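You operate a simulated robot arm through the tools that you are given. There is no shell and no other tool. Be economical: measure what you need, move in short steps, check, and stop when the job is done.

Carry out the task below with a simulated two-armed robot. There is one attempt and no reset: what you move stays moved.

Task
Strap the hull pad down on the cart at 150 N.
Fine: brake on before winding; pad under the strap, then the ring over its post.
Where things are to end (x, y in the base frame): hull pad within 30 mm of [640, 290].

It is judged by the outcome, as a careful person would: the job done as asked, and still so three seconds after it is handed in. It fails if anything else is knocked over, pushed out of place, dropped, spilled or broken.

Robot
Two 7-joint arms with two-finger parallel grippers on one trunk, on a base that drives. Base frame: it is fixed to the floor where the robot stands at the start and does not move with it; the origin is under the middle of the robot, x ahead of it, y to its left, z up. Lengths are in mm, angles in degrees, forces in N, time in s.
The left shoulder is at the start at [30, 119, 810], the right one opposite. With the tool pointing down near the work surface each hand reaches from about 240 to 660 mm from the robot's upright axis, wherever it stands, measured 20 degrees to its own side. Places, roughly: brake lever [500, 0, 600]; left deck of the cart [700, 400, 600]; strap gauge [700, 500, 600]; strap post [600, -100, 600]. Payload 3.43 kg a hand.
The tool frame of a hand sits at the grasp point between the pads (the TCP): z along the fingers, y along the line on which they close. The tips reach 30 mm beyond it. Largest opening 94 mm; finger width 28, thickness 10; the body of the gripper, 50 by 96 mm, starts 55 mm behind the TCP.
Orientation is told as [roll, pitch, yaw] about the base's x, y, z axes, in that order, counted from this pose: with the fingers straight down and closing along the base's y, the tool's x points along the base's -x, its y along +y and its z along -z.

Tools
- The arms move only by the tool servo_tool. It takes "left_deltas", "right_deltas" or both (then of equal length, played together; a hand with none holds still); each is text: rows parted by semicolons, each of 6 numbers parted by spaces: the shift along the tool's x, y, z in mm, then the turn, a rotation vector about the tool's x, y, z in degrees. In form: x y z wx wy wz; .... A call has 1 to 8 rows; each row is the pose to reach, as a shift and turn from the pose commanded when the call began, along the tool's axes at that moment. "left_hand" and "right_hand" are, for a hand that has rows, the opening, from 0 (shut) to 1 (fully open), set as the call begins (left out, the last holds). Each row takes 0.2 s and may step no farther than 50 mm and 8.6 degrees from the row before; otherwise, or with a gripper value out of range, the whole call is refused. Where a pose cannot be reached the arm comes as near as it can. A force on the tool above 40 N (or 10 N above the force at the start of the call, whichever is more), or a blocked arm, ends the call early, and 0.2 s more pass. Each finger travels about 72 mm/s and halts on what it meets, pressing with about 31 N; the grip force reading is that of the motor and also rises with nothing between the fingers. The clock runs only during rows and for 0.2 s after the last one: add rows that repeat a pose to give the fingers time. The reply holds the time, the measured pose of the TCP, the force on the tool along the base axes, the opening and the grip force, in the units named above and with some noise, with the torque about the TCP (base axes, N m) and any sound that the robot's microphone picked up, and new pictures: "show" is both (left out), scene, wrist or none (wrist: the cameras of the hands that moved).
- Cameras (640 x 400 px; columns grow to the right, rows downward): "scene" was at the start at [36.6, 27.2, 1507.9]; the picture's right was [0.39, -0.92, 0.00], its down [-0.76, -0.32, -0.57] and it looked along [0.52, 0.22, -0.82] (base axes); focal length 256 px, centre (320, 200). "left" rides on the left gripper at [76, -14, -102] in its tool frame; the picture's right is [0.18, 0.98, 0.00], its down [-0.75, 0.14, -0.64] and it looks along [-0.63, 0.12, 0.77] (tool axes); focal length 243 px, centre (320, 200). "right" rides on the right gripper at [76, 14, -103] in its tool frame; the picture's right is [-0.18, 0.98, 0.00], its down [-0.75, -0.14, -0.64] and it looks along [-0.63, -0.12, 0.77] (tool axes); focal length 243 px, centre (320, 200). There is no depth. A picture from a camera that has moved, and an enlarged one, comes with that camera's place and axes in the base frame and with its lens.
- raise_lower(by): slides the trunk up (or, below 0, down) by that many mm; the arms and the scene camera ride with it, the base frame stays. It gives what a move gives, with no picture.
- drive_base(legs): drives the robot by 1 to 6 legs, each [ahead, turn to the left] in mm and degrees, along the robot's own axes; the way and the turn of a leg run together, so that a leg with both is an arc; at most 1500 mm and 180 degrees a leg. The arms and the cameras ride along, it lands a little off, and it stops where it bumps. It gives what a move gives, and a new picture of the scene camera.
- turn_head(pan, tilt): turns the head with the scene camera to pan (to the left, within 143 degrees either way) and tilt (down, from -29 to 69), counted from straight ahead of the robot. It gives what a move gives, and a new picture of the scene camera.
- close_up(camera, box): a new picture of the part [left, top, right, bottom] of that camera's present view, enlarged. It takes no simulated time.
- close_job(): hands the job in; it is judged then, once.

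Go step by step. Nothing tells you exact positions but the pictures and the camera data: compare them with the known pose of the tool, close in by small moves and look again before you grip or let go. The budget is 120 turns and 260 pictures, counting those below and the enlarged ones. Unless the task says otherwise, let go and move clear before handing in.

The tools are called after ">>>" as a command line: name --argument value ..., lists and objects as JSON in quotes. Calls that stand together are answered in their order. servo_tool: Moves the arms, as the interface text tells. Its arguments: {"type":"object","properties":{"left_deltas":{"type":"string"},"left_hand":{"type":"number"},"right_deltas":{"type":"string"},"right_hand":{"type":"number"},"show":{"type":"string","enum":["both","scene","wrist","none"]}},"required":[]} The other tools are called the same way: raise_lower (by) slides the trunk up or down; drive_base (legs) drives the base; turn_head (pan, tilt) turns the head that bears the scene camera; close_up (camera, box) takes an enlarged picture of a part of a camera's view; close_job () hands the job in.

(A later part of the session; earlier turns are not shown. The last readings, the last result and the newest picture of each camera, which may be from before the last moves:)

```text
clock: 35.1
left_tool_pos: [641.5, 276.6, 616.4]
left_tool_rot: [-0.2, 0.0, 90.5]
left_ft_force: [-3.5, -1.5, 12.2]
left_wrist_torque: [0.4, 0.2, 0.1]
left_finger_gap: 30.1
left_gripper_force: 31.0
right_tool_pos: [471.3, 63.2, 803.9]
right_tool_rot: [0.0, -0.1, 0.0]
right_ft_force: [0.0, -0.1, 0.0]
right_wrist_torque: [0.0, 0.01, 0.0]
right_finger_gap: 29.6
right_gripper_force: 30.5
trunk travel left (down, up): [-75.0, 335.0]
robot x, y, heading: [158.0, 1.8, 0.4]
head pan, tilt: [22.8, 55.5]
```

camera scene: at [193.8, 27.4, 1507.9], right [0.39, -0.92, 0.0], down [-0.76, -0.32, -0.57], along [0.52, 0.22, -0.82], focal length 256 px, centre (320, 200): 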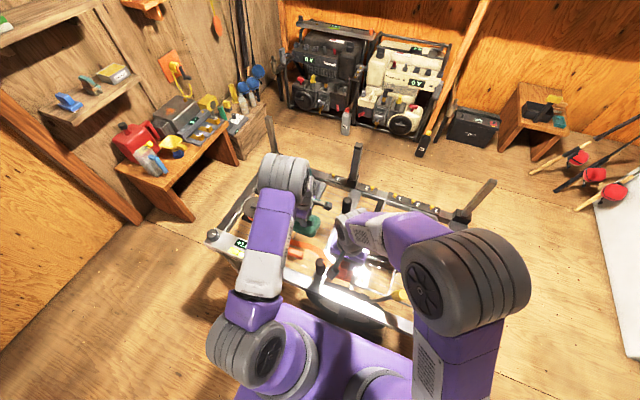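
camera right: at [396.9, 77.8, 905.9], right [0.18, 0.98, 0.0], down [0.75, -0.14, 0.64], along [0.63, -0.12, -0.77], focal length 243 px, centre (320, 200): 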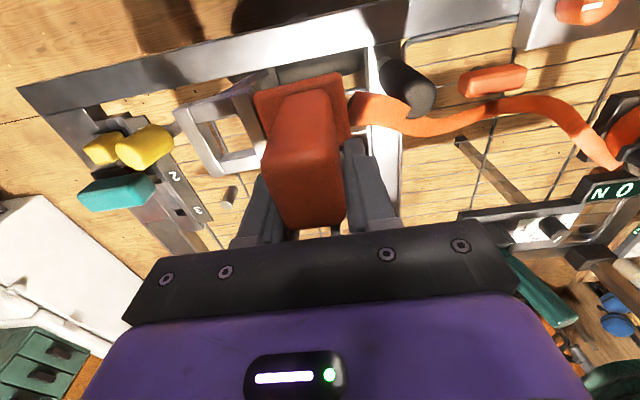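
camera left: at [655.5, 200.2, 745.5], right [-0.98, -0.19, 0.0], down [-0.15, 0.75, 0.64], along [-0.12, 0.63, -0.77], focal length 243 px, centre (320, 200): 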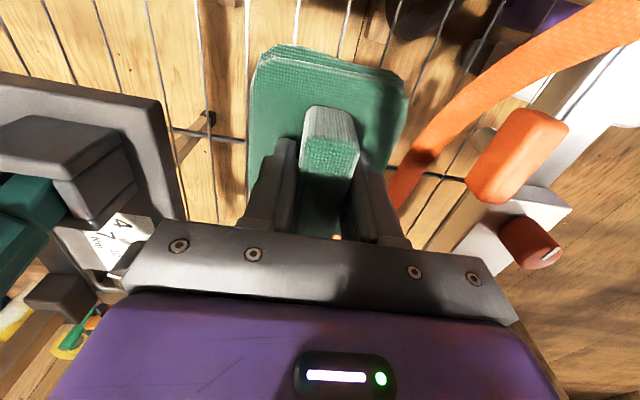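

Deck contact at z≈616. I open moderately, then rise straight up.

>>> servo_tool --left_deltas "0 0 -2 0 0 0;0 0 -2 0 0 0;0 0 -2 0 0 0" --left_hand 0.65 --show "wrist"

>>> servo_tool --left_deltas "0 0 -30 0 0 0;0 0 -75 0 0 0;0 0 -120 0 0 0;0 0 -165 0 0 0;0 0 -210 0 0 0" --show "wrist"

```text
clock: 35.9
left_tool_pos: [641.2, 277.0, 616.6]
left_tool_rot: [0.0, -0.1, 90.6]
left_ft_force: [0.5, 0.1, -0.3]
left_wrist_torque: [-0.03, -0.05, 0.0]
left_finger_gap: 61.3
left_gripper_force: 0.1
right_tool_pos: [473.6, 64.5, 803.5]
right_tool_rot: [0.0, 0.1, 0.0]
right_ft_force: [0.7, 0.3, -0.7]
right_wrist_torque: [0.03, -0.01, 0.01]
right_finger_gap: 29.5
right_gripper_force: 31.5
trunk travel left (down, up): [-75.0, 335.0]
robot x, y, heading: [155.6, 1.2, 0.2]
head pan, tilt: [22.8, 55.5]
camera left: at [656.5, 200.9, 718.5], right [-0.98, -0.19, 0.0], down [-0.15, 0.75, 0.64], along [-0.12, 0.63, -0.77], focal length 243 px, centre (320, 200)
```

left: 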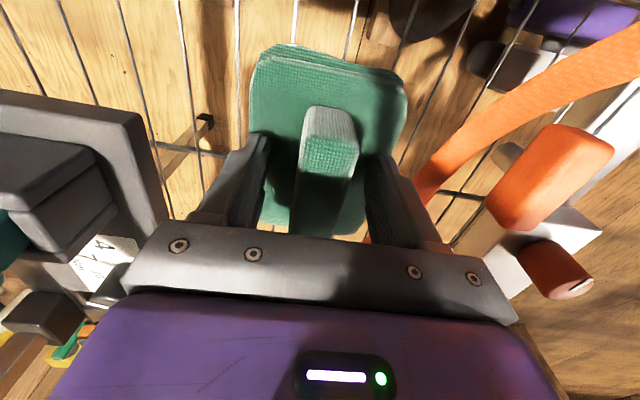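

```text
clock: 37.1
left_tool_pos: [638.2, 277.0, 824.8]
left_tool_rot: [0.0, 0.0, 90.7]
left_ft_force: [1.0, 0.3, 0.3]
left_wrist_torque: [-0.01, 0.05, -0.02]
left_finger_gap: 61.0
left_gripper_force: 0.0
right_tool_pos: [473.0, 62.5, 803.9]
right_tool_rot: [0.0, 0.1, 0.0]
right_ft_force: [1.4, 0.5, -0.9]
right_wrist_torque: [0.01, 0.01, 0.01]
right_finger_gap: 29.3
right_gripper_force: 30.7
trunk travel left (down, up): [-75.0, 335.0]
robot x, y, heading: [151.8, -1.5, -0.1]
head pan, tilt: [22.8, 55.5]
camera left: at [653.8, 201.2, 927.1], right [-0.98, -0.19, 0.0], down [-0.15, 0.75, 0.64], along [-0.13, 0.63, -0.77], focal length 243 px, centre (320, 200)
```

left: 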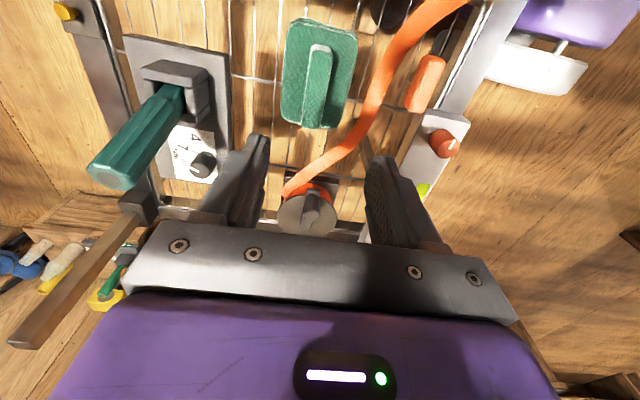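

The pad rests at about [638, 281]. The post top is near [621, -117, 608]. I carry the ring high and taut around, so the strap swings over the pad's top from above.

>>> servo_tool --right_deltas "0 -35 -26 0 0 0;0 -70 -52 0 0 0;0 -103 -77 0 0 0;-45 -103 -77 0 0 0;-90 -103 -77 0 0 0;-135 -103 -77 0 0 0;-155 -103 -77 0 0 0" --show "both"

>>> close_up --camera "scene" --box '[250, 150, 420, 280]'

>>> close_up --camera "left" --box '[200, 0, 500, 240]'

```text
clock: 38.7
left_tool_pos: [639.1, 277.0, 823.1]
left_tool_rot: [0.0, 0.0, 90.6]
left_ft_force: [0.1, -0.5, -0.3]
left_wrist_torque: [0.02, -0.01, -0.01]
left_finger_gap: 61.2
left_gripper_force: 0.1
right_tool_pos: [629.6, -44.2, 879.1]
right_tool_rot: [-0.1, 0.0, 0.2]
right_ft_force: [0.6, -0.3, -0.6]
right_wrist_torque: [0.03, 0.02, 0.0]
right_finger_gap: 29.5
right_gripper_force: 31.2
trunk travel left (down, up): [-75.0, 335.0]
robot x, y, heading: [161.9, 1.8, -0.2]
head pan, tilt: [22.8, 55.5]
camera scene: at [193.6, 27.2, 1507.9], right [0.39, -0.92, 0.0], down [-0.76, -0.32, -0.57], along [0.52, 0.22, -0.82], focal length 256 px, centre (320, 200)
camera right: at [553.9, -29.1, 980.7], right [0.18, 0.98, 0.0], down [0.75, -0.14, 0.64], along [0.63, -0.12, -0.77], focal length 243 px, centre (320, 200)
```

scene: 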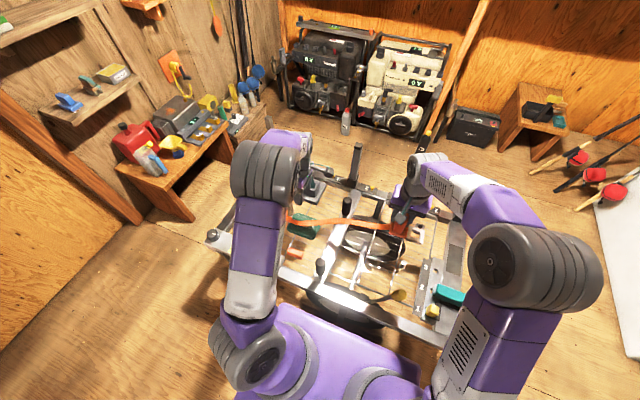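
right: 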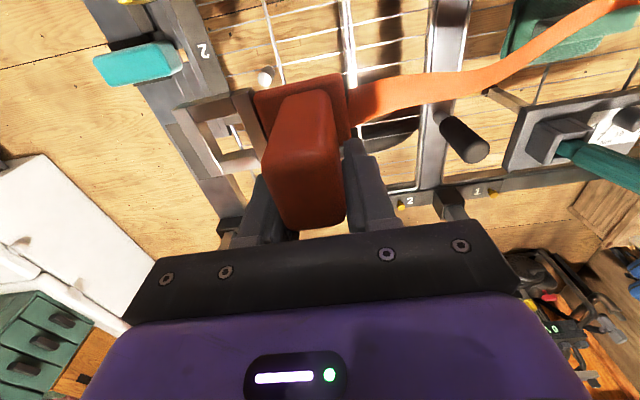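

```text
3.08 times, centred on (335, 215) of scene
camera zoom: at [193.6, 27.2, 1507.9], right [0.39, -0.92, 0.0], down [-0.76, -0.32, -0.57], along [0.52, 0.22, -0.82], focal length 788 px, centre (274, 154)
```

zoom: 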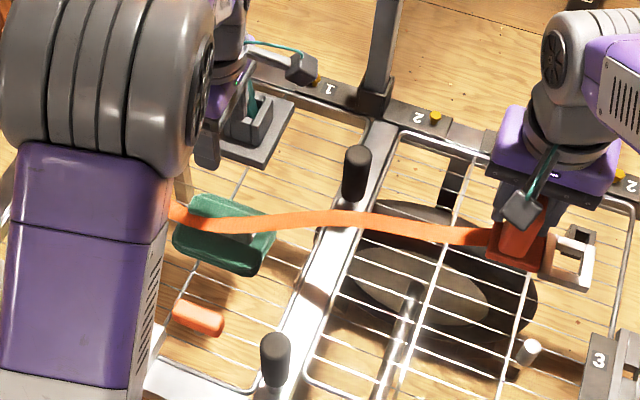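

```text
1.67 times, centred on (350, 120) of left
camera zoom: at [654.3, 201.5, 926.4], right [-0.98, -0.19, 0.0], down [-0.15, 0.75, 0.64], along [-0.12, 0.63, -0.77], focal length 404 px, centre (270, 333)
```

zoom: 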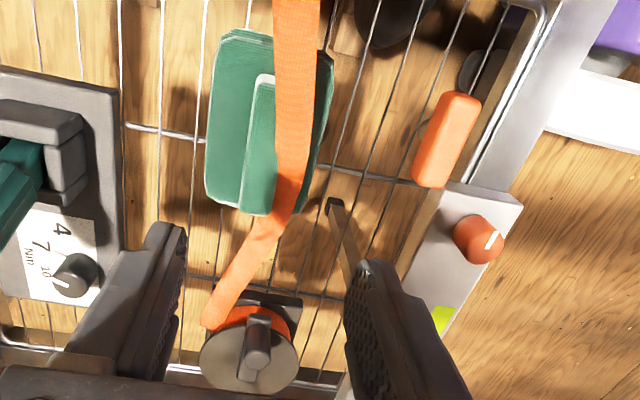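

The strap now passes over the pad. I zoom to measure ring versus post precisely.

>>> close_up --camera "scene" --box '[385, 190, 435, 240]'

>>> close_up --camera "right" --box '[150, 50, 370, 250]'

```text
8.00 times, centred on (410, 215) of scene
camera zoom: at [193.6, 27.2, 1507.9], right [0.39, -0.92, 0.0], down [-0.76, -0.32, -0.57], along [0.52, 0.22, -0.82], focal length 2048 px, centre (-400, 80)
```

zoom: 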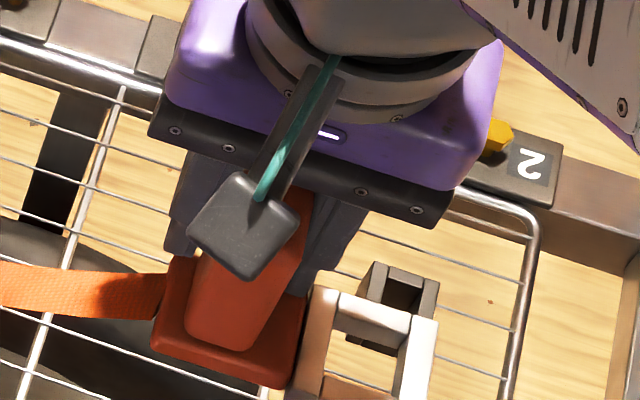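

```text
2.00 times, centred on (260, 150) of right
camera zoom: at [553.9, -29.1, 980.7], right [0.18, 0.98, 0.0], down [0.75, -0.14, 0.64], along [0.63, -0.12, -0.77], focal length 485 px, centre (440, 300)
```

zoom: 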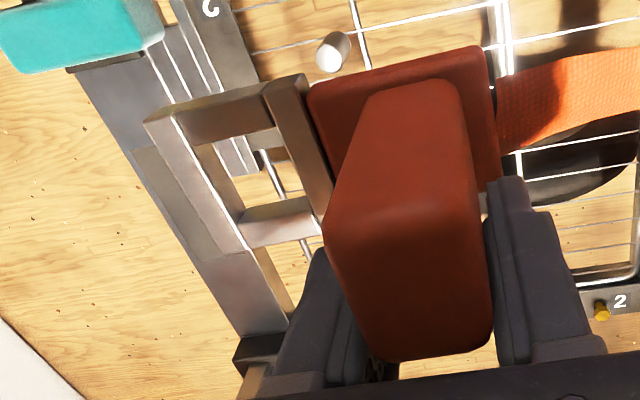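

Ring centre is about (-25, -51, -22) from the TCP; the post is near [622, -121]. I bring the ring just above the post and compare again.

>>> servo_tool --right_deltas "-8 -13 35 0 0 0;-17 -26 70 0 0 0;-17 -26 115 0 0 0;-17 -26 160 0 0 0;-17 -26 195 0 0 0" --show "wrist"

>>> close_up --camera "scene" --box '[370, 210, 430, 270]'

>>> close_up --camera "right" --box '[150, 50, 370, 250]'

```text
clock: 39.9
left_tool_pos: [638.8, 277.6, 823.9]
left_tool_rot: [0.1, 0.1, 90.6]
left_ft_force: [0.0, 0.6, 0.6]
left_wrist_torque: [-0.02, -0.02, 0.01]
left_finger_gap: 61.0
left_gripper_force: 0.0
right_tool_pos: [650.3, -67.0, 684.1]
right_tool_rot: [0.0, 0.0, 0.0]
right_ft_force: [0.4, 0.2, -1.0]
right_wrist_torque: [0.03, -0.01, 0.01]
right_finger_gap: 29.2
right_gripper_force: 31.1
trunk travel left (down, up): [-75.0, 335.0]
robot x, y, heading: [158.3, -2.0, 0.1]
head pan, tilt: [22.8, 55.5]
camera right: at [573.1, -52.5, 786.5], right [0.18, 0.98, 0.0], down [0.75, -0.14, 0.64], along [0.63, -0.12, -0.77], focal length 243 px, centre (320, 200)
```

right: 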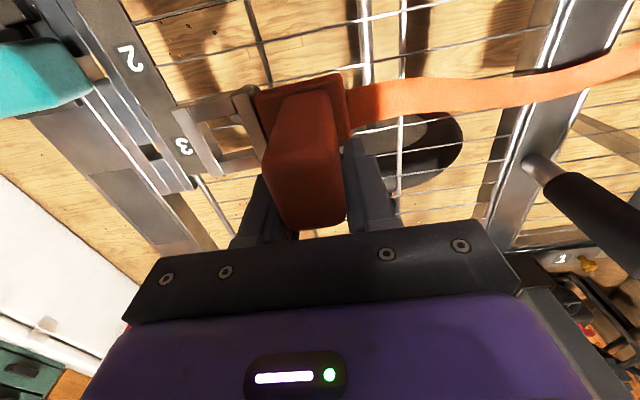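

```text
6.67 times, centred on (400, 240) of scene
camera zoom: at [193.8, 27.2, 1507.9], right [0.39, -0.92, 0.0], down [-0.76, -0.32, -0.57], along [0.52, 0.22, -0.82], focal length 1706 px, centre (-213, -67)
```

zoom: 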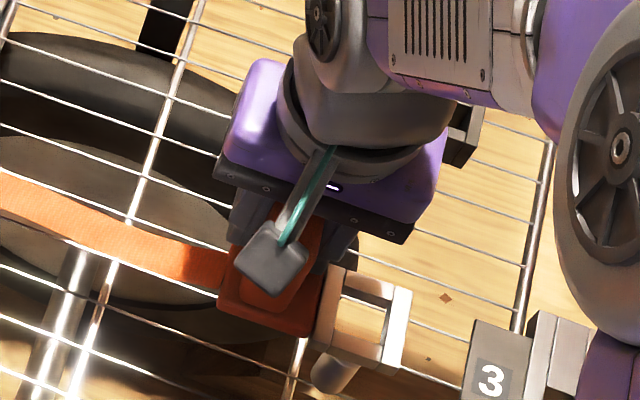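

```text
2.00 times, centred on (260, 150) of right
camera zoom: at [573.1, -52.5, 786.5], right [0.18, 0.98, 0.0], down [0.75, -0.14, 0.64], along [0.63, -0.12, -0.77], focal length 485 px, centre (440, 300)
```

zoom: 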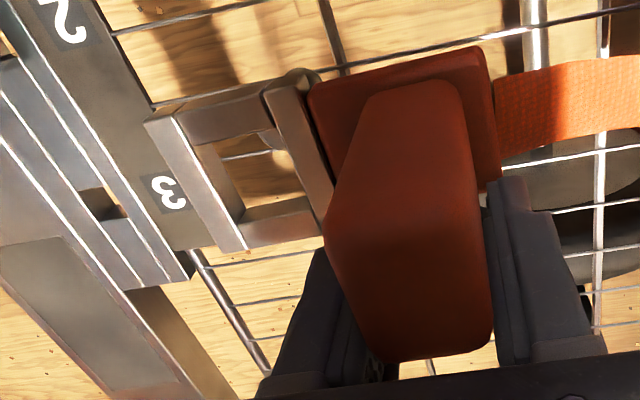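

The ring seems within a few mm of the post. I lower 18 mm and recheck.

>>> servo_tool --right_deltas "0 0 10 0 0 0;0 0 18 0 0 0;0 0 18 0 0 0" --show "none"

>>> close_up --camera "scene" --box '[380, 225, 420, 265]'

>>> close_up --camera "right" --box '[200, 70, 300, 170]'

```text
clock: 40.7
left_tool_pos: [638.8, 277.9, 824.4]
left_tool_rot: [0.0, -0.1, 90.6]
left_ft_force: [-0.4, -0.2, -0.4]
left_wrist_torque: [0.01, 0.01, -0.04]
left_finger_gap: 61.0
left_gripper_force: 0.1
right_tool_pos: [646.5, -68.2, 668.4]
right_tool_rot: [-0.1, 0.1, 0.0]
right_ft_force: [0.4, 0.2, 0.0]
right_wrist_torque: [0.05, 0.0, 0.02]
right_finger_gap: 29.1
right_gripper_force: 31.0
trunk travel left (down, up): [-75.0, 335.0]
robot x, y, heading: [152.5, -0.9, 0.1]
head pan, tilt: [22.8, 55.5]
```

```text
10.00 times, centred on (400, 245) of scene
camera zoom: at [193.4, 27.2, 1507.9], right [0.39, -0.92, 0.0], down [-0.76, -0.32, -0.57], along [0.52, 0.22, -0.82], focal length 2560 px, centre (-480, -250)
```

zoom: 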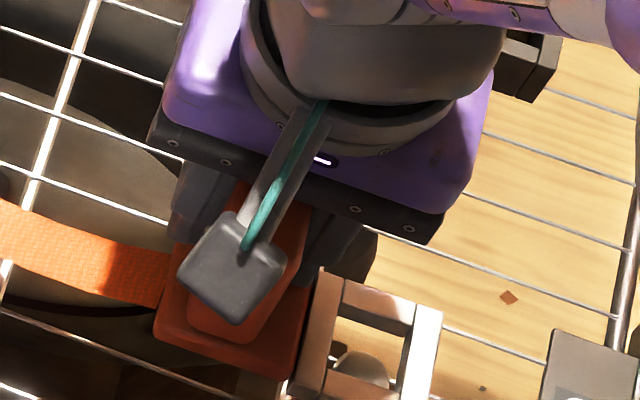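

```text
4.00 times, centred on (250, 120) of right
camera zoom: at [570.4, -52.4, 769.7], right [0.18, 0.98, 0.0], down [0.75, -0.14, 0.64], along [0.63, -0.12, -0.77], focal length 970 px, centre (600, 520)
```

zoom: 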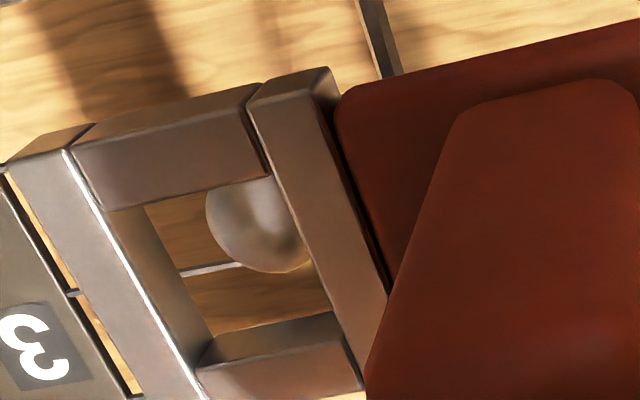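

The post top shows inside the ring opening; the ring wants about +3 mm x and -3 mm y. I correct and lower 12 mm.

>>> servo_tool --right_deltas "-3 -3 0 0 0 0;-3 -3 6 0 0 0;-3 -3 12 0 0 0;-3 -3 12 0 0 0" --show "none"

>>> close_up --camera "scene" --box '[380, 230, 420, 270]'

>>> close_up --camera "right" --box '[200, 80, 300, 180]'

```text
clock: 41.7
left_tool_pos: [638.8, 277.6, 824.4]
left_tool_rot: [-0.1, -0.1, 90.6]
left_ft_force: [-0.3, 0.1, -0.6]
left_wrist_torque: [0.0, -0.03, -0.01]
left_finger_gap: 61.2
left_gripper_force: 0.0
right_tool_pos: [649.2, -70.5, 655.0]
right_tool_rot: [0.0, -0.1, 0.0]
right_ft_force: [-0.1, 0.1, -1.0]
right_wrist_torque: [0.02, -0.04, 0.01]
right_finger_gap: 29.8
right_gripper_force: 30.8
trunk travel left (down, up): [-75.0, 335.0]
robot x, y, heading: [155.9, 0.1, -0.2]
head pan, tilt: [22.8, 55.5]
```

```text
10.00 times, centred on (400, 250) of scene
camera zoom: at [193.4, 27.2, 1507.9], right [0.39, -0.92, 0.0], down [-0.76, -0.32, -0.57], along [0.52, 0.22, -0.82], focal length 2560 px, centre (-480, -300)
```

zoom: 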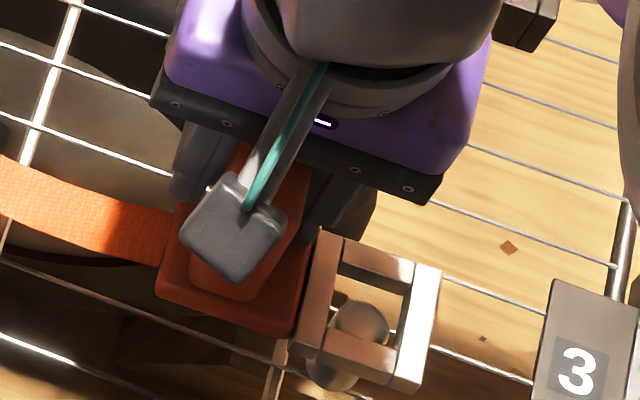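

```text
4.00 times, centred on (250, 130) of right
camera zoom: at [573.5, -54.9, 757.3], right [0.18, 0.98, 0.0], down [0.75, -0.14, 0.64], along [0.63, -0.12, -0.77], focal length 970 px, centre (600, 480)
```

zoom: 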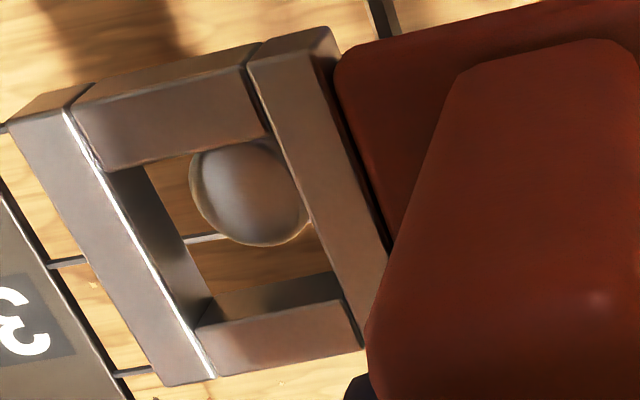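

It is well centred now. I lower further in small steps, watching the force.

>>> servo_tool --right_deltas "0 0 5 0 0 0;0 0 10 0 0 0;0 0 15 0 0 0;0 0 15 0 0 0" --show "none"

>>> close_up --camera "scene" --box '[380, 230, 420, 270]'

>>> close_up --camera "right" --box '[200, 80, 300, 180]'

```text
clock: 42.7
left_tool_pos: [638.3, 278.9, 823.4]
left_tool_rot: [0.0, -0.1, 90.5]
left_ft_force: [-0.7, 0.7, -0.1]
left_wrist_torque: [0.03, 0.03, -0.01]
left_finger_gap: 61.3
left_gripper_force: 0.0
right_tool_pos: [649.2, -71.3, 640.2]
right_tool_rot: [0.0, 0.0, 0.0]
right_ft_force: [0.0, 0.0, -0.5]
right_wrist_torque: [-0.02, -0.03, 0.0]
right_finger_gap: 29.6
right_gripper_force: 30.8
trunk travel left (down, up): [-75.0, 335.0]
robot x, y, heading: [152.9, -2.6, 0.1]
head pan, tilt: [22.8, 55.5]
```

```text
10.00 times, centred on (400, 250) of scene
camera zoom: at [193.4, 27.2, 1507.9], right [0.39, -0.92, 0.0], down [-0.76, -0.32, -0.57], along [0.52, 0.22, -0.82], focal length 2560 px, centre (-480, -300)
```

zoom: 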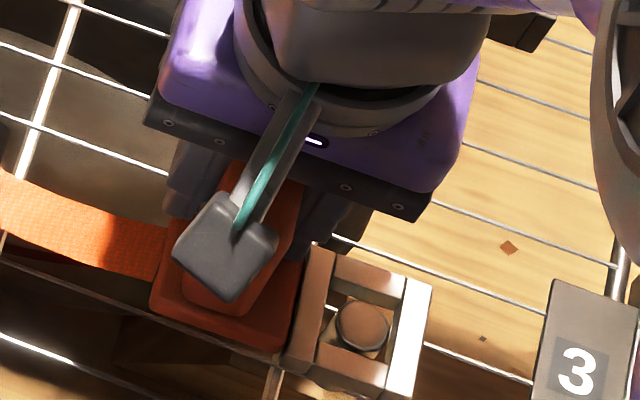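

```text
4.00 times, centred on (250, 130) of right
camera zoom: at [574.0, -55.7, 742.5], right [0.18, 0.98, 0.0], down [0.75, -0.14, 0.64], along [0.63, -0.12, -0.77], focal length 970 px, centre (600, 480)
```

zoom: 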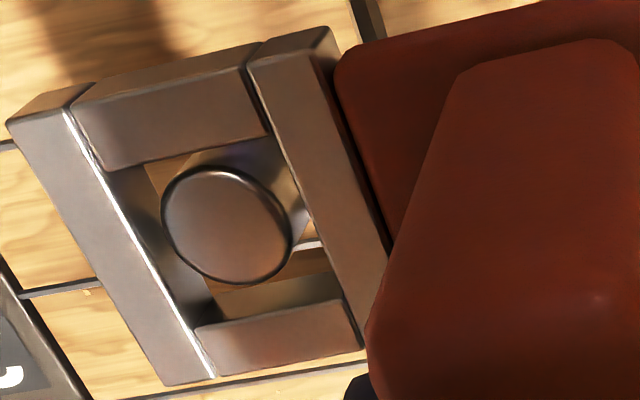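

The post is entering the ring. I continue lowering to near the deck.

>>> servo_tool --right_deltas "0 0 7 0 0 0;0 0 14 0 0 0;0 0 21 0 0 0;0 0 27 0 0 0;0 0 32 0 0 0" --show "none"

>>> close_up --camera "scene" --box '[370, 230, 430, 290]'

>>> close_up --camera "right" --box '[200, 80, 300, 180]'

```text
clock: 43.9
left_tool_pos: [639.1, 277.9, 823.7]
left_tool_rot: [0.0, 0.0, 90.7]
left_ft_force: [0.6, 0.1, 0.4]
left_wrist_torque: [-0.01, -0.02, -0.01]
left_finger_gap: 61.4
left_gripper_force: 0.1
right_tool_pos: [649.6, -71.4, 607.5]
right_tool_rot: [0.1, 0.0, 0.1]
right_ft_force: [-0.5, -0.4, -2.1]
right_wrist_torque: [0.04, -0.03, 0.03]
right_finger_gap: 29.5
right_gripper_force: 31.2
trunk travel left (down, up): [-75.0, 335.0]
robot x, y, heading: [158.7, 2.1, 0.0]
head pan, tilt: [22.8, 55.5]
```

```text
6.67 times, centred on (400, 260) of scene
camera zoom: at [193.5, 27.2, 1507.9], right [0.39, -0.92, 0.0], down [-0.76, -0.32, -0.57], along [0.52, 0.22, -0.82], focal length 1706 px, centre (-213, -200)
```

zoom: 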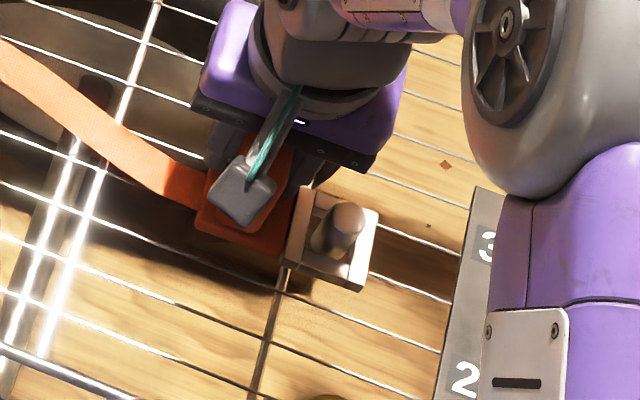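

```text
4.00 times, centred on (250, 130) of right
camera zoom: at [573.7, -55.9, 709.8], right [0.18, 0.98, 0.0], down [0.75, -0.14, 0.64], along [0.63, -0.12, -0.77], focal length 970 px, centre (600, 480)
```

zoom: 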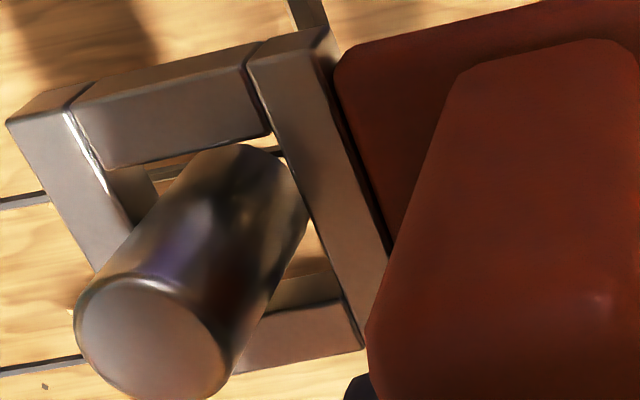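

The ring is fully over the post. I lower 3 mm more, open the fingers just a little, and rise.

>>> servo_tool --right_deltas "0 0 2 0 0 0;0 0 3 0 0 0;0 0 3 0 0 0" --show "none"

>>> servo_tool --right_deltas "0 0 0 0 0 0;0 0 0 0 0 0" --right_hand 0.45 --show "wrist"

>>> servo_tool --right_deltas "0 0 -30 0 0 0;0 0 -70 0 0 0;0 0 -115 0 0 0;0 0 -160 0 0 0;0 -40 -180 0 0 0;0 -80 -200 0 0 0" --show "both"

```text
clock: 44.7
left_tool_pos: [636.7, 276.2, 823.7]
left_tool_rot: [0.0, 0.0, 90.6]
left_ft_force: [-0.5, 0.5, -0.6]
left_wrist_torque: [0.03, 0.02, 0.01]
left_finger_gap: 61.0
left_gripper_force: 0.1
right_tool_pos: [649.6, -70.9, 605.8]
right_tool_rot: [0.0, 0.0, 0.1]
right_ft_force: [0.4, -0.1, -1.3]
right_wrist_torque: [-0.03, 0.02, -0.01]
right_finger_gap: 29.6
right_gripper_force: 31.1
trunk travel left (down, up): [-75.0, 335.0]
robot x, y, heading: [156.9, -1.8, -0.2]
head pan, tilt: [22.8, 55.5]
```

```text
clock: 45.3
left_tool_pos: [640.4, 276.1, 825.1]
left_tool_rot: [0.0, 0.0, 90.6]
left_ft_force: [0.1, -0.5, -0.2]
left_wrist_torque: [0.0, 0.0, 0.0]
left_finger_gap: 61.1
left_gripper_force: 0.1
right_tool_pos: [649.6, -71.7, 605.6]
right_tool_rot: [0.1, 0.0, 0.0]
right_ft_force: [-0.6, 0.3, -0.3]
right_wrist_torque: [0.01, -0.01, 0.02]
right_finger_gap: 42.3
right_gripper_force: 0.1
trunk travel left (down, up): [-75.0, 335.0]
robot x, y, heading: [158.7, -2.2, 0.3]
head pan, tilt: [22.8, 55.5]
camera right: at [574.0, -56.6, 707.6], right [0.18, 0.98, 0.0], down [0.75, -0.14, 0.64], along [0.63, -0.12, -0.77], focal length 243 px, centre (320, 200)
```

right: 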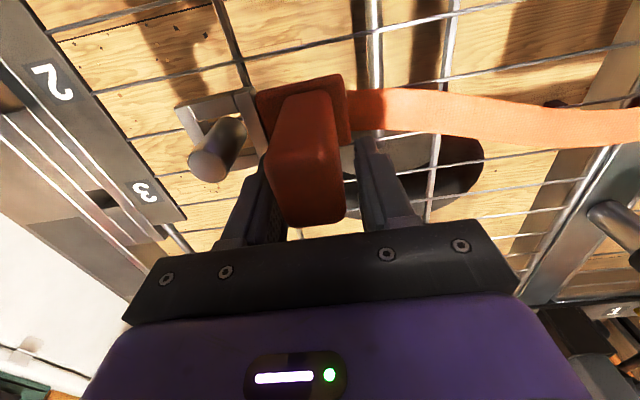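

```text
clock: 46.7
left_tool_pos: [638.8, 277.5, 824.3]
left_tool_rot: [-0.1, -0.1, 90.5]
left_ft_force: [0.3, 0.3, -0.6]
left_wrist_torque: [0.02, -0.03, -0.01]
left_finger_gap: 61.3
left_gripper_force: 0.0
right_tool_pos: [648.5, -152.6, 809.4]
right_tool_rot: [0.0, 0.2, 0.1]
right_ft_force: [0.2, -0.1, 0.7]
right_wrist_torque: [0.03, 0.01, 0.0]
right_finger_gap: 42.3
right_gripper_force: 0.2
trunk travel left (down, up): [-75.0, 335.0]
robot x, y, heading: [155.2, 0.9, -0.1]
head pan, tilt: [22.8, 55.5]
camera scene: at [193.0, 26.7, 1507.9], right [0.39, -0.92, 0.0], down [-0.76, -0.32, -0.57], along [0.52, 0.22, -0.82], focal length 256 px, centre (320, 200)
camera right: at [573.1, -137.3, 911.6], right [0.18, 0.98, 0.0], down [0.75, -0.14, 0.64], along [0.63, -0.12, -0.77], focal length 243 px, centre (320, 200)
```

scene: 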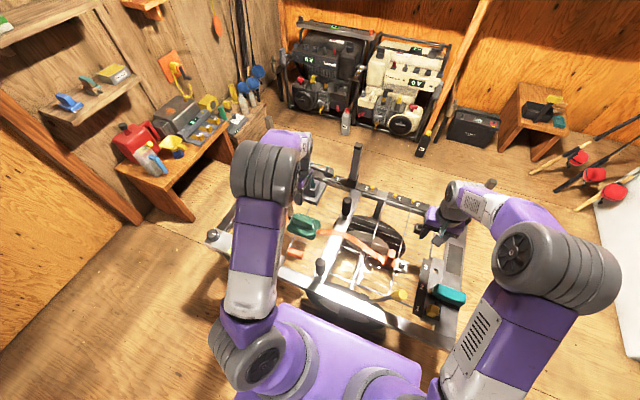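
right: 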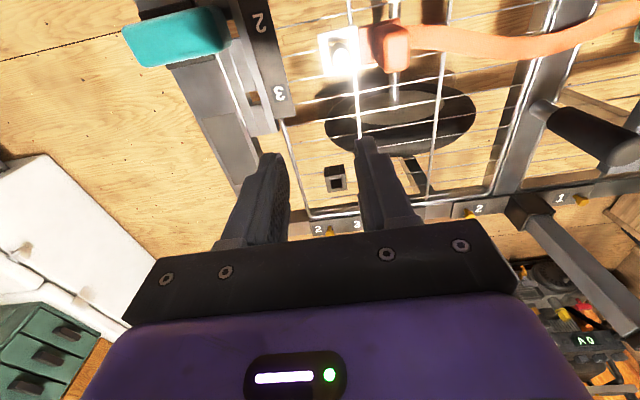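

The ring is on the post with the strap slack over the pad. For the winch crank near [620, 502] I must move the base left, so I first retract both arms.

>>> servo_tool --left_deltas "0 35 -20 0 0 0;0 70 -40 0 0 8;0 110 -60 0 0 16;0 150 -80 0 0 24;0 190 -90 0 0 32;0 230 -90 0 0 40;0 260 -90 0 0 45" --right_deltas "35 0 -20 0 0 0;70 -5 -40 0 0 0;105 -10 -60 0 0 0;140 -20 -80 0 0 0;175 -30 -90 0 0 0;210 -40 -90 0 0 0;240 -50 -90 0 0 0" --show "none"

>>> close_up --camera "scene" --box '[200, 150, 430, 300]'

>>> close_up --camera "scene" --box '[230, 160, 320, 260]'

```text
clock: 48.3
left_tool_pos: [379.4, 275.3, 915.6]
left_tool_rot: [0.1, -0.1, 45.6]
left_ft_force: [0.2, 0.2, 0.3]
left_wrist_torque: [0.01, 0.01, -0.02]
left_finger_gap: 61.3
left_gripper_force: 0.1
right_tool_pos: [408.5, -200.7, 898.5]
right_tool_rot: [0.0, -0.2, 0.0]
right_ft_force: [-0.4, -0.7, 0.4]
right_wrist_torque: [-0.01, 0.0, 0.04]
right_finger_gap: 42.0
right_gripper_force: 0.1
trunk travel left (down, up): [-75.0, 335.0]
robot x, y, heading: [156.5, 1.8, 0.2]
head pan, tilt: [22.8, 55.5]
```

```text
2.67 times, centred on (315, 225) of scene
camera zoom: at [192.1, 27.0, 1507.9], right [0.39, -0.92, 0.0], down [-0.76, -0.32, -0.57], along [0.52, 0.22, -0.82], focal length 682 px, centre (333, 133)
```

zoom: 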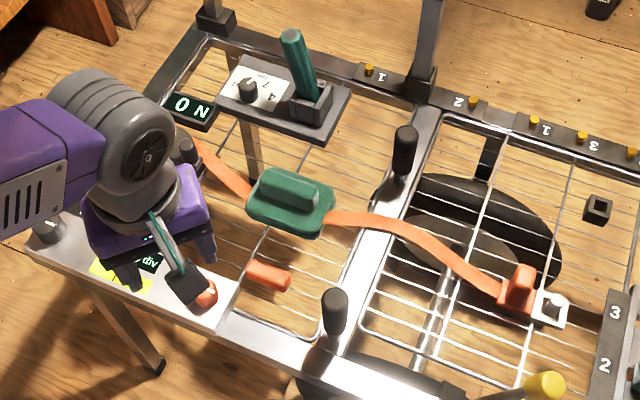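

```text
4.00 times, centred on (275, 210) of scene
camera zoom: at [192.1, 27.0, 1507.9], right [0.39, -0.92, 0.0], down [-0.76, -0.32, -0.57], along [0.52, 0.22, -0.82], focal length 1024 px, centre (500, 160)
```

zoom: 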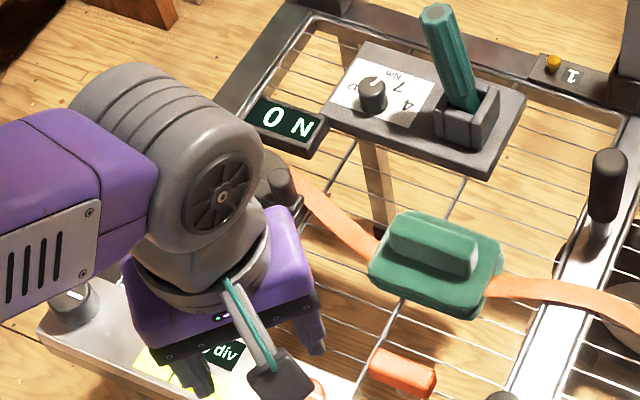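

The strap seems to disappear at the pad's edges rather than run visibly on top; I check closely.

>>> close_up --camera "scene" --box '[280, 200, 335, 245]'

>>> close_up --camera "left" --box '[0, 0, 640, 300]'

```text
8.89 times, centred on (308, 222) of scene
camera zoom: at [192.1, 27.0, 1507.9], right [0.39, -0.92, 0.0], down [-0.76, -0.32, -0.57], along [0.52, 0.22, -0.82], focal length 2275 px, centre (431, 0)
```

zoom: 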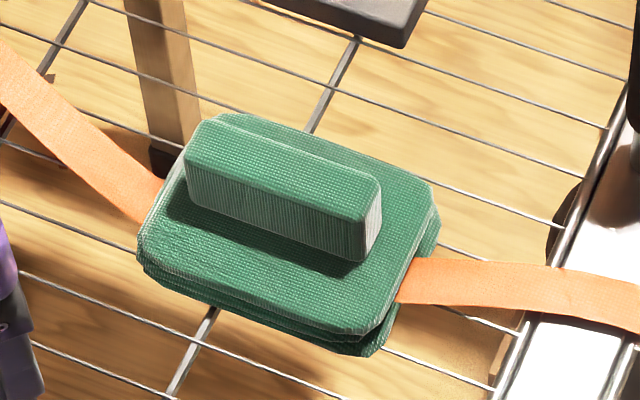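

```text
1.00 times, centred on (320, 150) of left (not enlarged: the box is as wide or as high as the picture)
camera zoom: at [336.5, 211.0, 1017.4], right [-0.83, 0.56, 0.0], down [0.43, 0.64, 0.64], along [0.36, 0.53, -0.77], focal length 243 px, centre (320, 250)
```

zoom: 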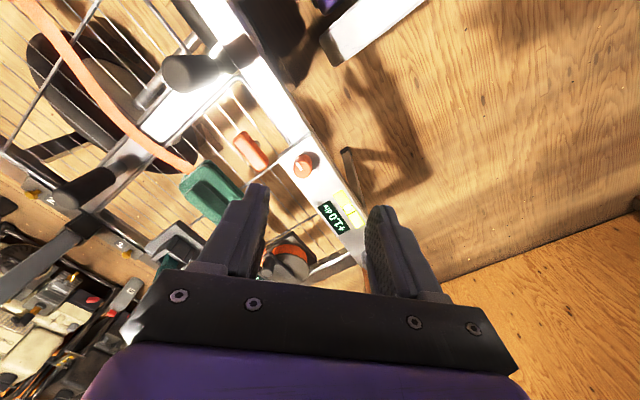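

The strap's slack curve simply clips the pad visually; it was carried over from above, and winding should settle it. Now I reposition the base to the left with four legs.

>>> drive_base --legs '[[-150, 0], [0, 50], [200, 0], [0, -50]]'

>>> close_up --camera "scene" --box '[200, 140, 480, 320]'

```text
clock: 54.1
left_tool_pos: [149.6, 515.2, 915.3]
left_tool_rot: [-0.1, 0.0, 81.7]
left_ft_force: [0.8, -1.4, 0.0]
left_wrist_torque: [0.0, 0.0, 0.03]
left_finger_gap: 61.1
left_gripper_force: 0.0
right_tool_pos: [452.3, 146.5, 900.2]
right_tool_rot: [0.1, 0.0, 36.1]
right_ft_force: [-0.3, -0.8, -0.2]
right_wrist_torque: [0.02, -0.03, 0.02]
right_finger_gap: 42.4
right_gripper_force: 0.1
trunk travel left (down, up): [-75.0, 335.0]
robot x, y, heading: [129.0, 163.2, 36.4]
head pan, tilt: [22.8, 55.5]
stopped in leg 4: the robot was blocked; the commanded pose is now the measured one
camera scene: at [142.2, 205.7, 1507.9], right [0.86, -0.51, 0.0], down [-0.42, -0.71, -0.57], along [0.29, 0.49, -0.82], focal length 256 px, centre (320, 200)
```

scene: 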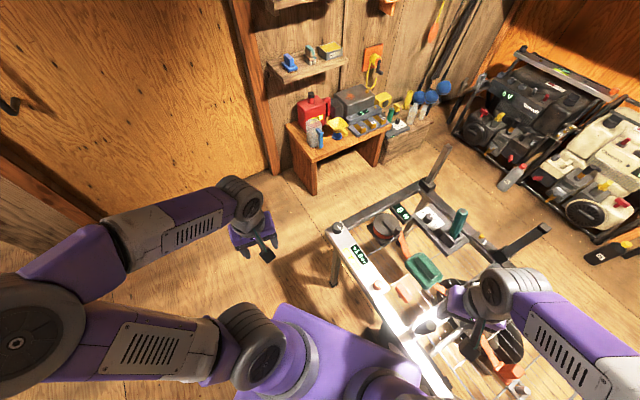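

```text
2.22 times, centred on (340, 230) of scene
camera zoom: at [142.2, 205.7, 1507.9], right [0.86, -0.51, 0.0], down [-0.42, -0.71, -0.57], along [0.29, 0.49, -0.82], focal length 569 px, centre (276, 133)
```

zoom: 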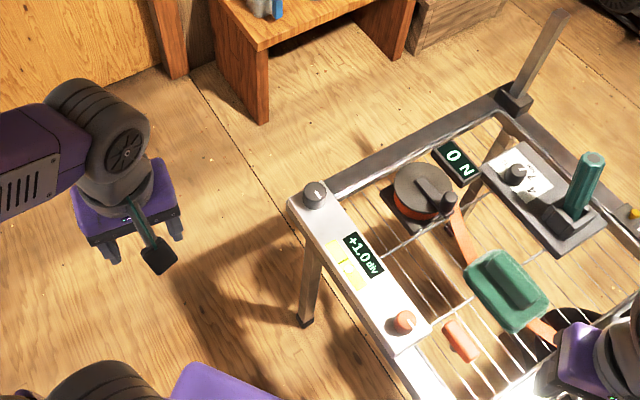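

The base corner touched something (likely a wheel chock) while turning; nothing looks displaced. I back off 60, finish the turn, then go ahead 70.

>>> drive_base --legs '[[-65, 0], [0, -36], [70, 0]]'

>>> close_up --camera "scene" --box '[220, 140, 480, 320]'

```text
clock: 57.5
left_tool_pos: [371.5, 393.3, 915.2]
left_tool_rot: [-0.1, 0.0, 45.1]
left_ft_force: [0.7, 0.5, 0.2]
left_wrist_torque: [0.0, 0.0, 0.0]
left_finger_gap: 61.0
left_gripper_force: 0.0
right_tool_pos: [396.6, -84.2, 898.8]
right_tool_rot: [0.0, 0.0, -0.3]
right_ft_force: [-0.4, -0.6, -0.8]
right_wrist_torque: [0.02, 0.06, 0.01]
right_finger_gap: 42.4
right_gripper_force: 0.1
trunk travel left (down, up): [-75.0, 335.0]
robot x, y, heading: [147.0, 123.6, -0.1]
head pan, tilt: [22.8, 55.5]
camera scene: at [182.8, 150.4, 1507.8], right [0.39, -0.92, 0.0], down [-0.76, -0.32, -0.57], along [0.52, 0.22, -0.82], focal length 256 px, centre (320, 200)
```

scene: 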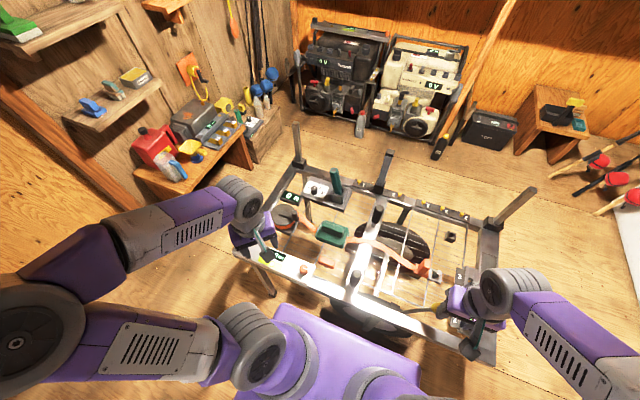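

```text
2.22 times, centred on (350, 230) of scene
camera zoom: at [182.8, 150.4, 1507.8], right [0.39, -0.92, 0.0], down [-0.76, -0.32, -0.57], along [0.52, 0.22, -0.82], focal length 569 px, centre (253, 133)
```

zoom: 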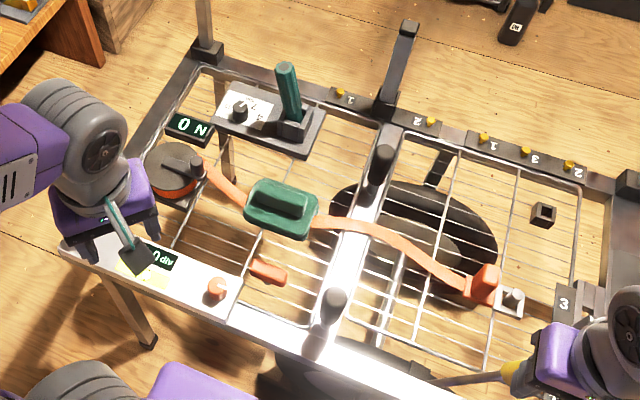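

All in order: ring on post, pad in place. I bring the left hand with yaw 0 above and before the winch to look at the crank.

>>> servo_tool --left_deltas "-30 -15 10 0 0 7.5;-60 -30 25 0 0 15;-90 -45 45 0 0 22.5;-120 -60 65 0 0 30;-150 -74 85 0 0 37.5;-180 -88 100 0 0 45" --show "wrist"

>>> close_up --camera "left" --box '[220, 20, 460, 220]'

>>> close_up --camera "scene" --box '[260, 180, 330, 250]'

```text
clock: 58.9
left_tool_pos: [562.3, 459.9, 815.2]
left_tool_rot: [-0.1, 0.0, 0.0]
left_ft_force: [0.7, 0.5, -0.7]
left_wrist_torque: [0.0, 0.01, 0.03]
left_finger_gap: 61.1
left_gripper_force: 0.0
right_tool_pos: [395.8, -83.3, 899.4]
right_tool_rot: [-0.1, 0.0, -0.4]
right_ft_force: [0.7, 0.5, -0.6]
right_wrist_torque: [-0.02, 0.05, 0.05]
right_finger_gap: 42.1
right_gripper_force: 0.0
trunk travel left (down, up): [-75.0, 335.0]
robot x, y, heading: [143.0, 122.9, 0.1]
head pan, tilt: [22.8, 55.5]
camera left: at [487.0, 444.9, 916.6], right [-0.19, 0.98, 0.0], down [0.75, 0.14, 0.64], along [0.63, 0.12, -0.77], focal length 243 px, centre (320, 200)
```

left: 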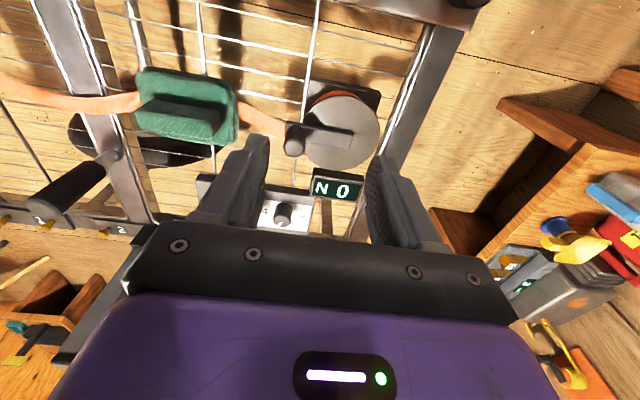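

```text
2.00 times, centred on (340, 120) of left
camera zoom: at [487.0, 444.9, 916.6], right [-0.19, 0.98, 0.0], down [0.75, 0.14, 0.64], along [0.63, 0.12, -0.77], focal length 485 px, centre (280, 360)
```

zoom: 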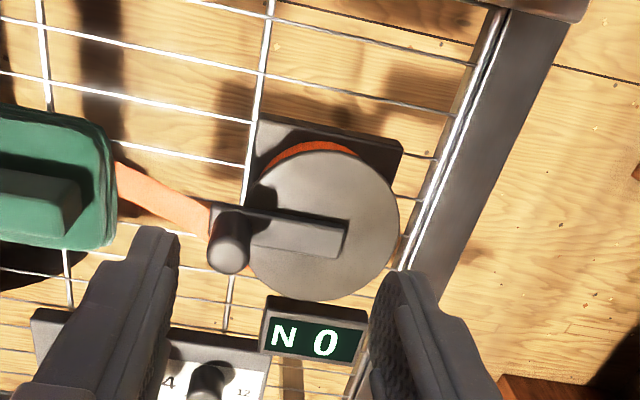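

```text
5.71 times, centred on (295, 215) of scene
camera zoom: at [182.2, 150.7, 1507.8], right [0.39, -0.92, 0.0], down [-0.76, -0.32, -0.57], along [0.52, 0.22, -0.82], focal length 1463 px, centre (463, 114)
```

zoom: 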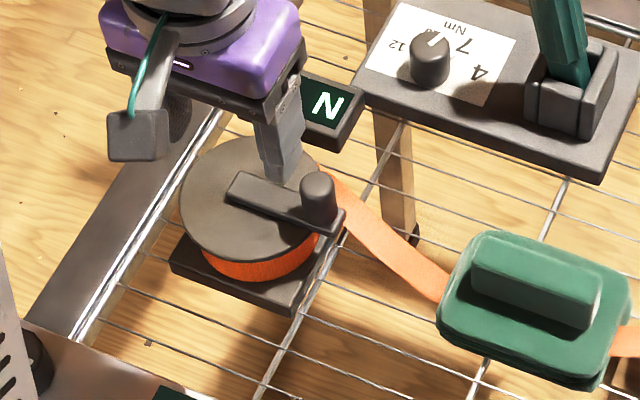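

Drum centre ≈ [631, 504], crank knob ≈ [637, 447], strap is wound in counter-clockwise (from above). I move over the knob turning the hand to yaw about -84 so the fingers close along the push direction.

>>> servo_tool --left_deltas "-12 -2 0 0 0 8.4;-24 -4 0 0 0 16.8;-36 -6 0 0 0 25.2;-48 -8 10 0 0 33.6;-60 -10 20 0 0 42;-70 -12 30 0 0 50.4;-75 -13 40 0 0 58.8;-75 -13 50 0 0 67.2" --left_hand 0.7 --show "none"

>>> servo_tool --left_deltas "0 0 5 0 0 8.4;0 0 10 0 0 16.8" --show "both"

>>> close_up --camera "scene" --box '[260, 180, 330, 250]'

```text
clock: 60.7
left_tool_pos: [634.8, 447.5, 764.2]
left_tool_rot: [0.1, -0.1, -67.2]
left_ft_force: [0.1, 0.7, -0.1]
left_wrist_torque: [0.02, 0.01, 0.03]
left_finger_gap: 65.7
left_gripper_force: 0.0
right_tool_pos: [395.7, -82.3, 899.5]
right_tool_rot: [0.0, 0.1, -0.4]
right_ft_force: [-0.8, 0.9, -0.5]
right_wrist_torque: [0.02, 0.01, 0.04]
right_finger_gap: 42.3
right_gripper_force: 0.1
trunk travel left (down, up): [-75.0, 335.0]
robot x, y, heading: [147.1, 124.4, 0.1]
head pan, tilt: [22.8, 55.5]
```

```text
clock: 61.3
left_tool_pos: [635.8, 447.1, 755.4]
left_tool_rot: [0.1, 0.0, -83.9]
left_ft_force: [0.0, 0.6, -0.4]
left_wrist_torque: [0.03, -0.03, 0.0]
left_finger_gap: 65.8
left_gripper_force: 0.0
right_tool_pos: [395.6, -82.3, 898.2]
right_tool_rot: [0.1, -0.1, -0.3]
right_ft_force: [0.5, 0.4, -1.2]
right_wrist_torque: [0.0, -0.01, 0.0]
right_finger_gap: 42.4
right_gripper_force: 0.1
trunk travel left (down, up): [-75.0, 335.0]
robot x, y, heading: [144.4, 124.3, -0.0]
head pan, tilt: [22.8, 55.5]
camera scene: at [181.5, 150.4, 1507.9], right [0.39, -0.92, 0.0], down [-0.76, -0.32, -0.57], along [0.52, 0.22, -0.82], focal length 256 px, centre (320, 200)
camera left: at [613.7, 521.1, 857.4], right [0.96, 0.29, 0.0], down [0.22, -0.73, 0.64], along [0.19, -0.62, -0.77], focal length 243 px, centre (320, 200)
```

scene: 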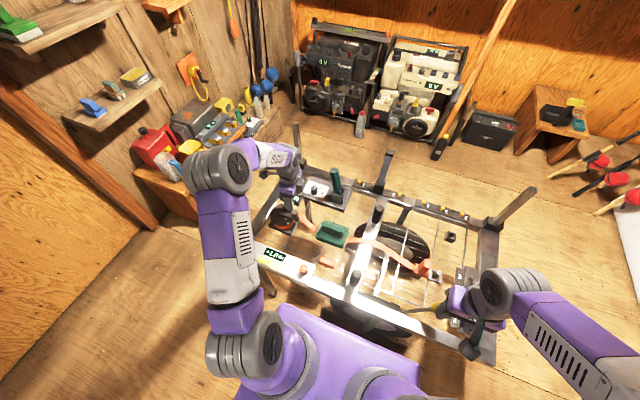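
left: 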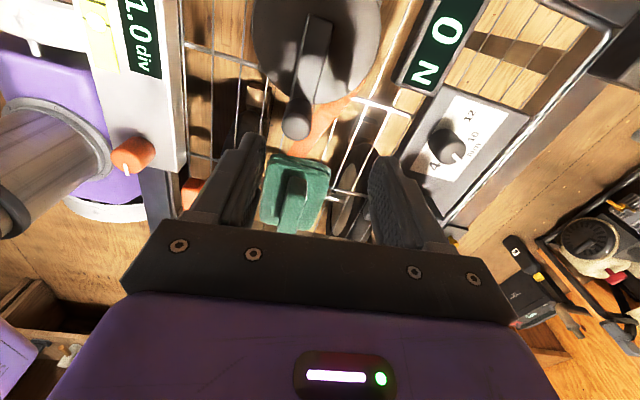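

```text
5.71 times, centred on (295, 215) of scene
camera zoom: at [181.5, 150.4, 1507.9], right [0.39, -0.92, 0.0], down [-0.76, -0.32, -0.57], along [0.52, 0.22, -0.82], focal length 1463 px, centre (463, 114)
```

zoom: 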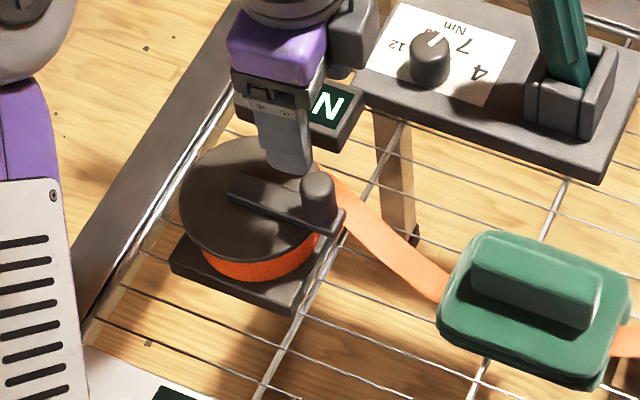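

Three views agree: knob top at ≈[620, 440, 672], drum centre ≈[616, 493]. I move over it and lower partway.

>>> servo_tool --left_deltas "-5 -16.6 0 0 0 0;-5 -16.6 25 0 0 0;-5 -16.6 45 0 0 0" --show "wrist"

>>> close_up --camera "scene" --box '[260, 180, 330, 250]'

```text
clock: 62.1
left_tool_pos: [619.3, 440.5, 711.7]
left_tool_rot: [0.1, -0.1, -83.6]
left_ft_force: [0.7, -0.9, -0.3]
left_wrist_torque: [0.03, 0.0, 0.01]
left_finger_gap: 65.8
left_gripper_force: 0.0
right_tool_pos: [396.6, -82.5, 898.8]
right_tool_rot: [0.0, 0.0, -0.4]
right_ft_force: [-0.3, 0.3, 0.3]
right_wrist_torque: [0.02, 0.01, -0.01]
right_finger_gap: 42.0
right_gripper_force: 0.2
trunk travel left (down, up): [-75.0, 335.0]
robot x, y, heading: [147.9, 121.4, -0.0]
head pan, tilt: [22.8, 55.5]
camera left: at [596.7, 514.6, 814.6], right [0.96, 0.29, 0.0], down [0.22, -0.73, 0.64], along [0.19, -0.61, -0.77], focal length 243 px, centre (320, 200)
```

left: 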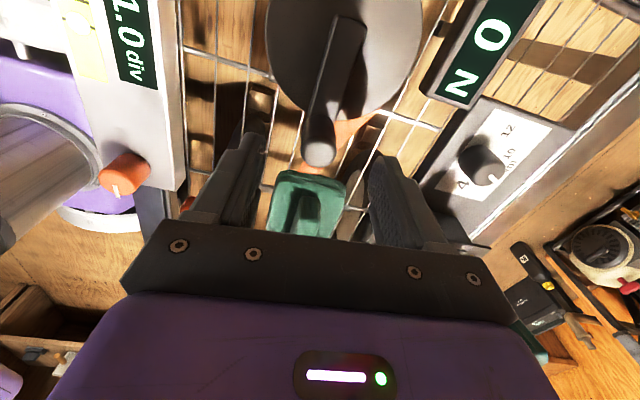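

```text
5.71 times, centred on (295, 215) of scene
camera zoom: at [181.6, 150.4, 1507.9], right [0.39, -0.92, 0.0], down [-0.76, -0.32, -0.57], along [0.52, 0.22, -0.82], focal length 1463 px, centre (463, 114)
```

zoom: 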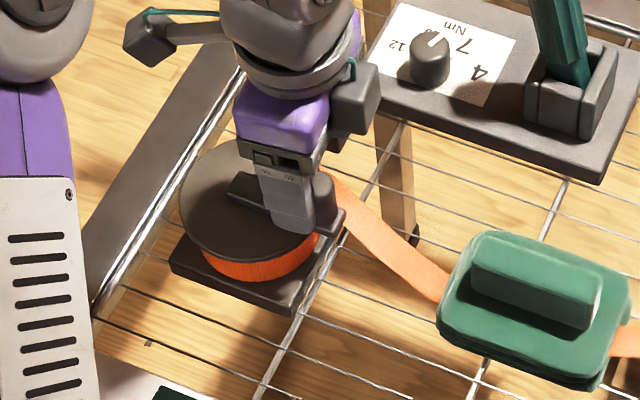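

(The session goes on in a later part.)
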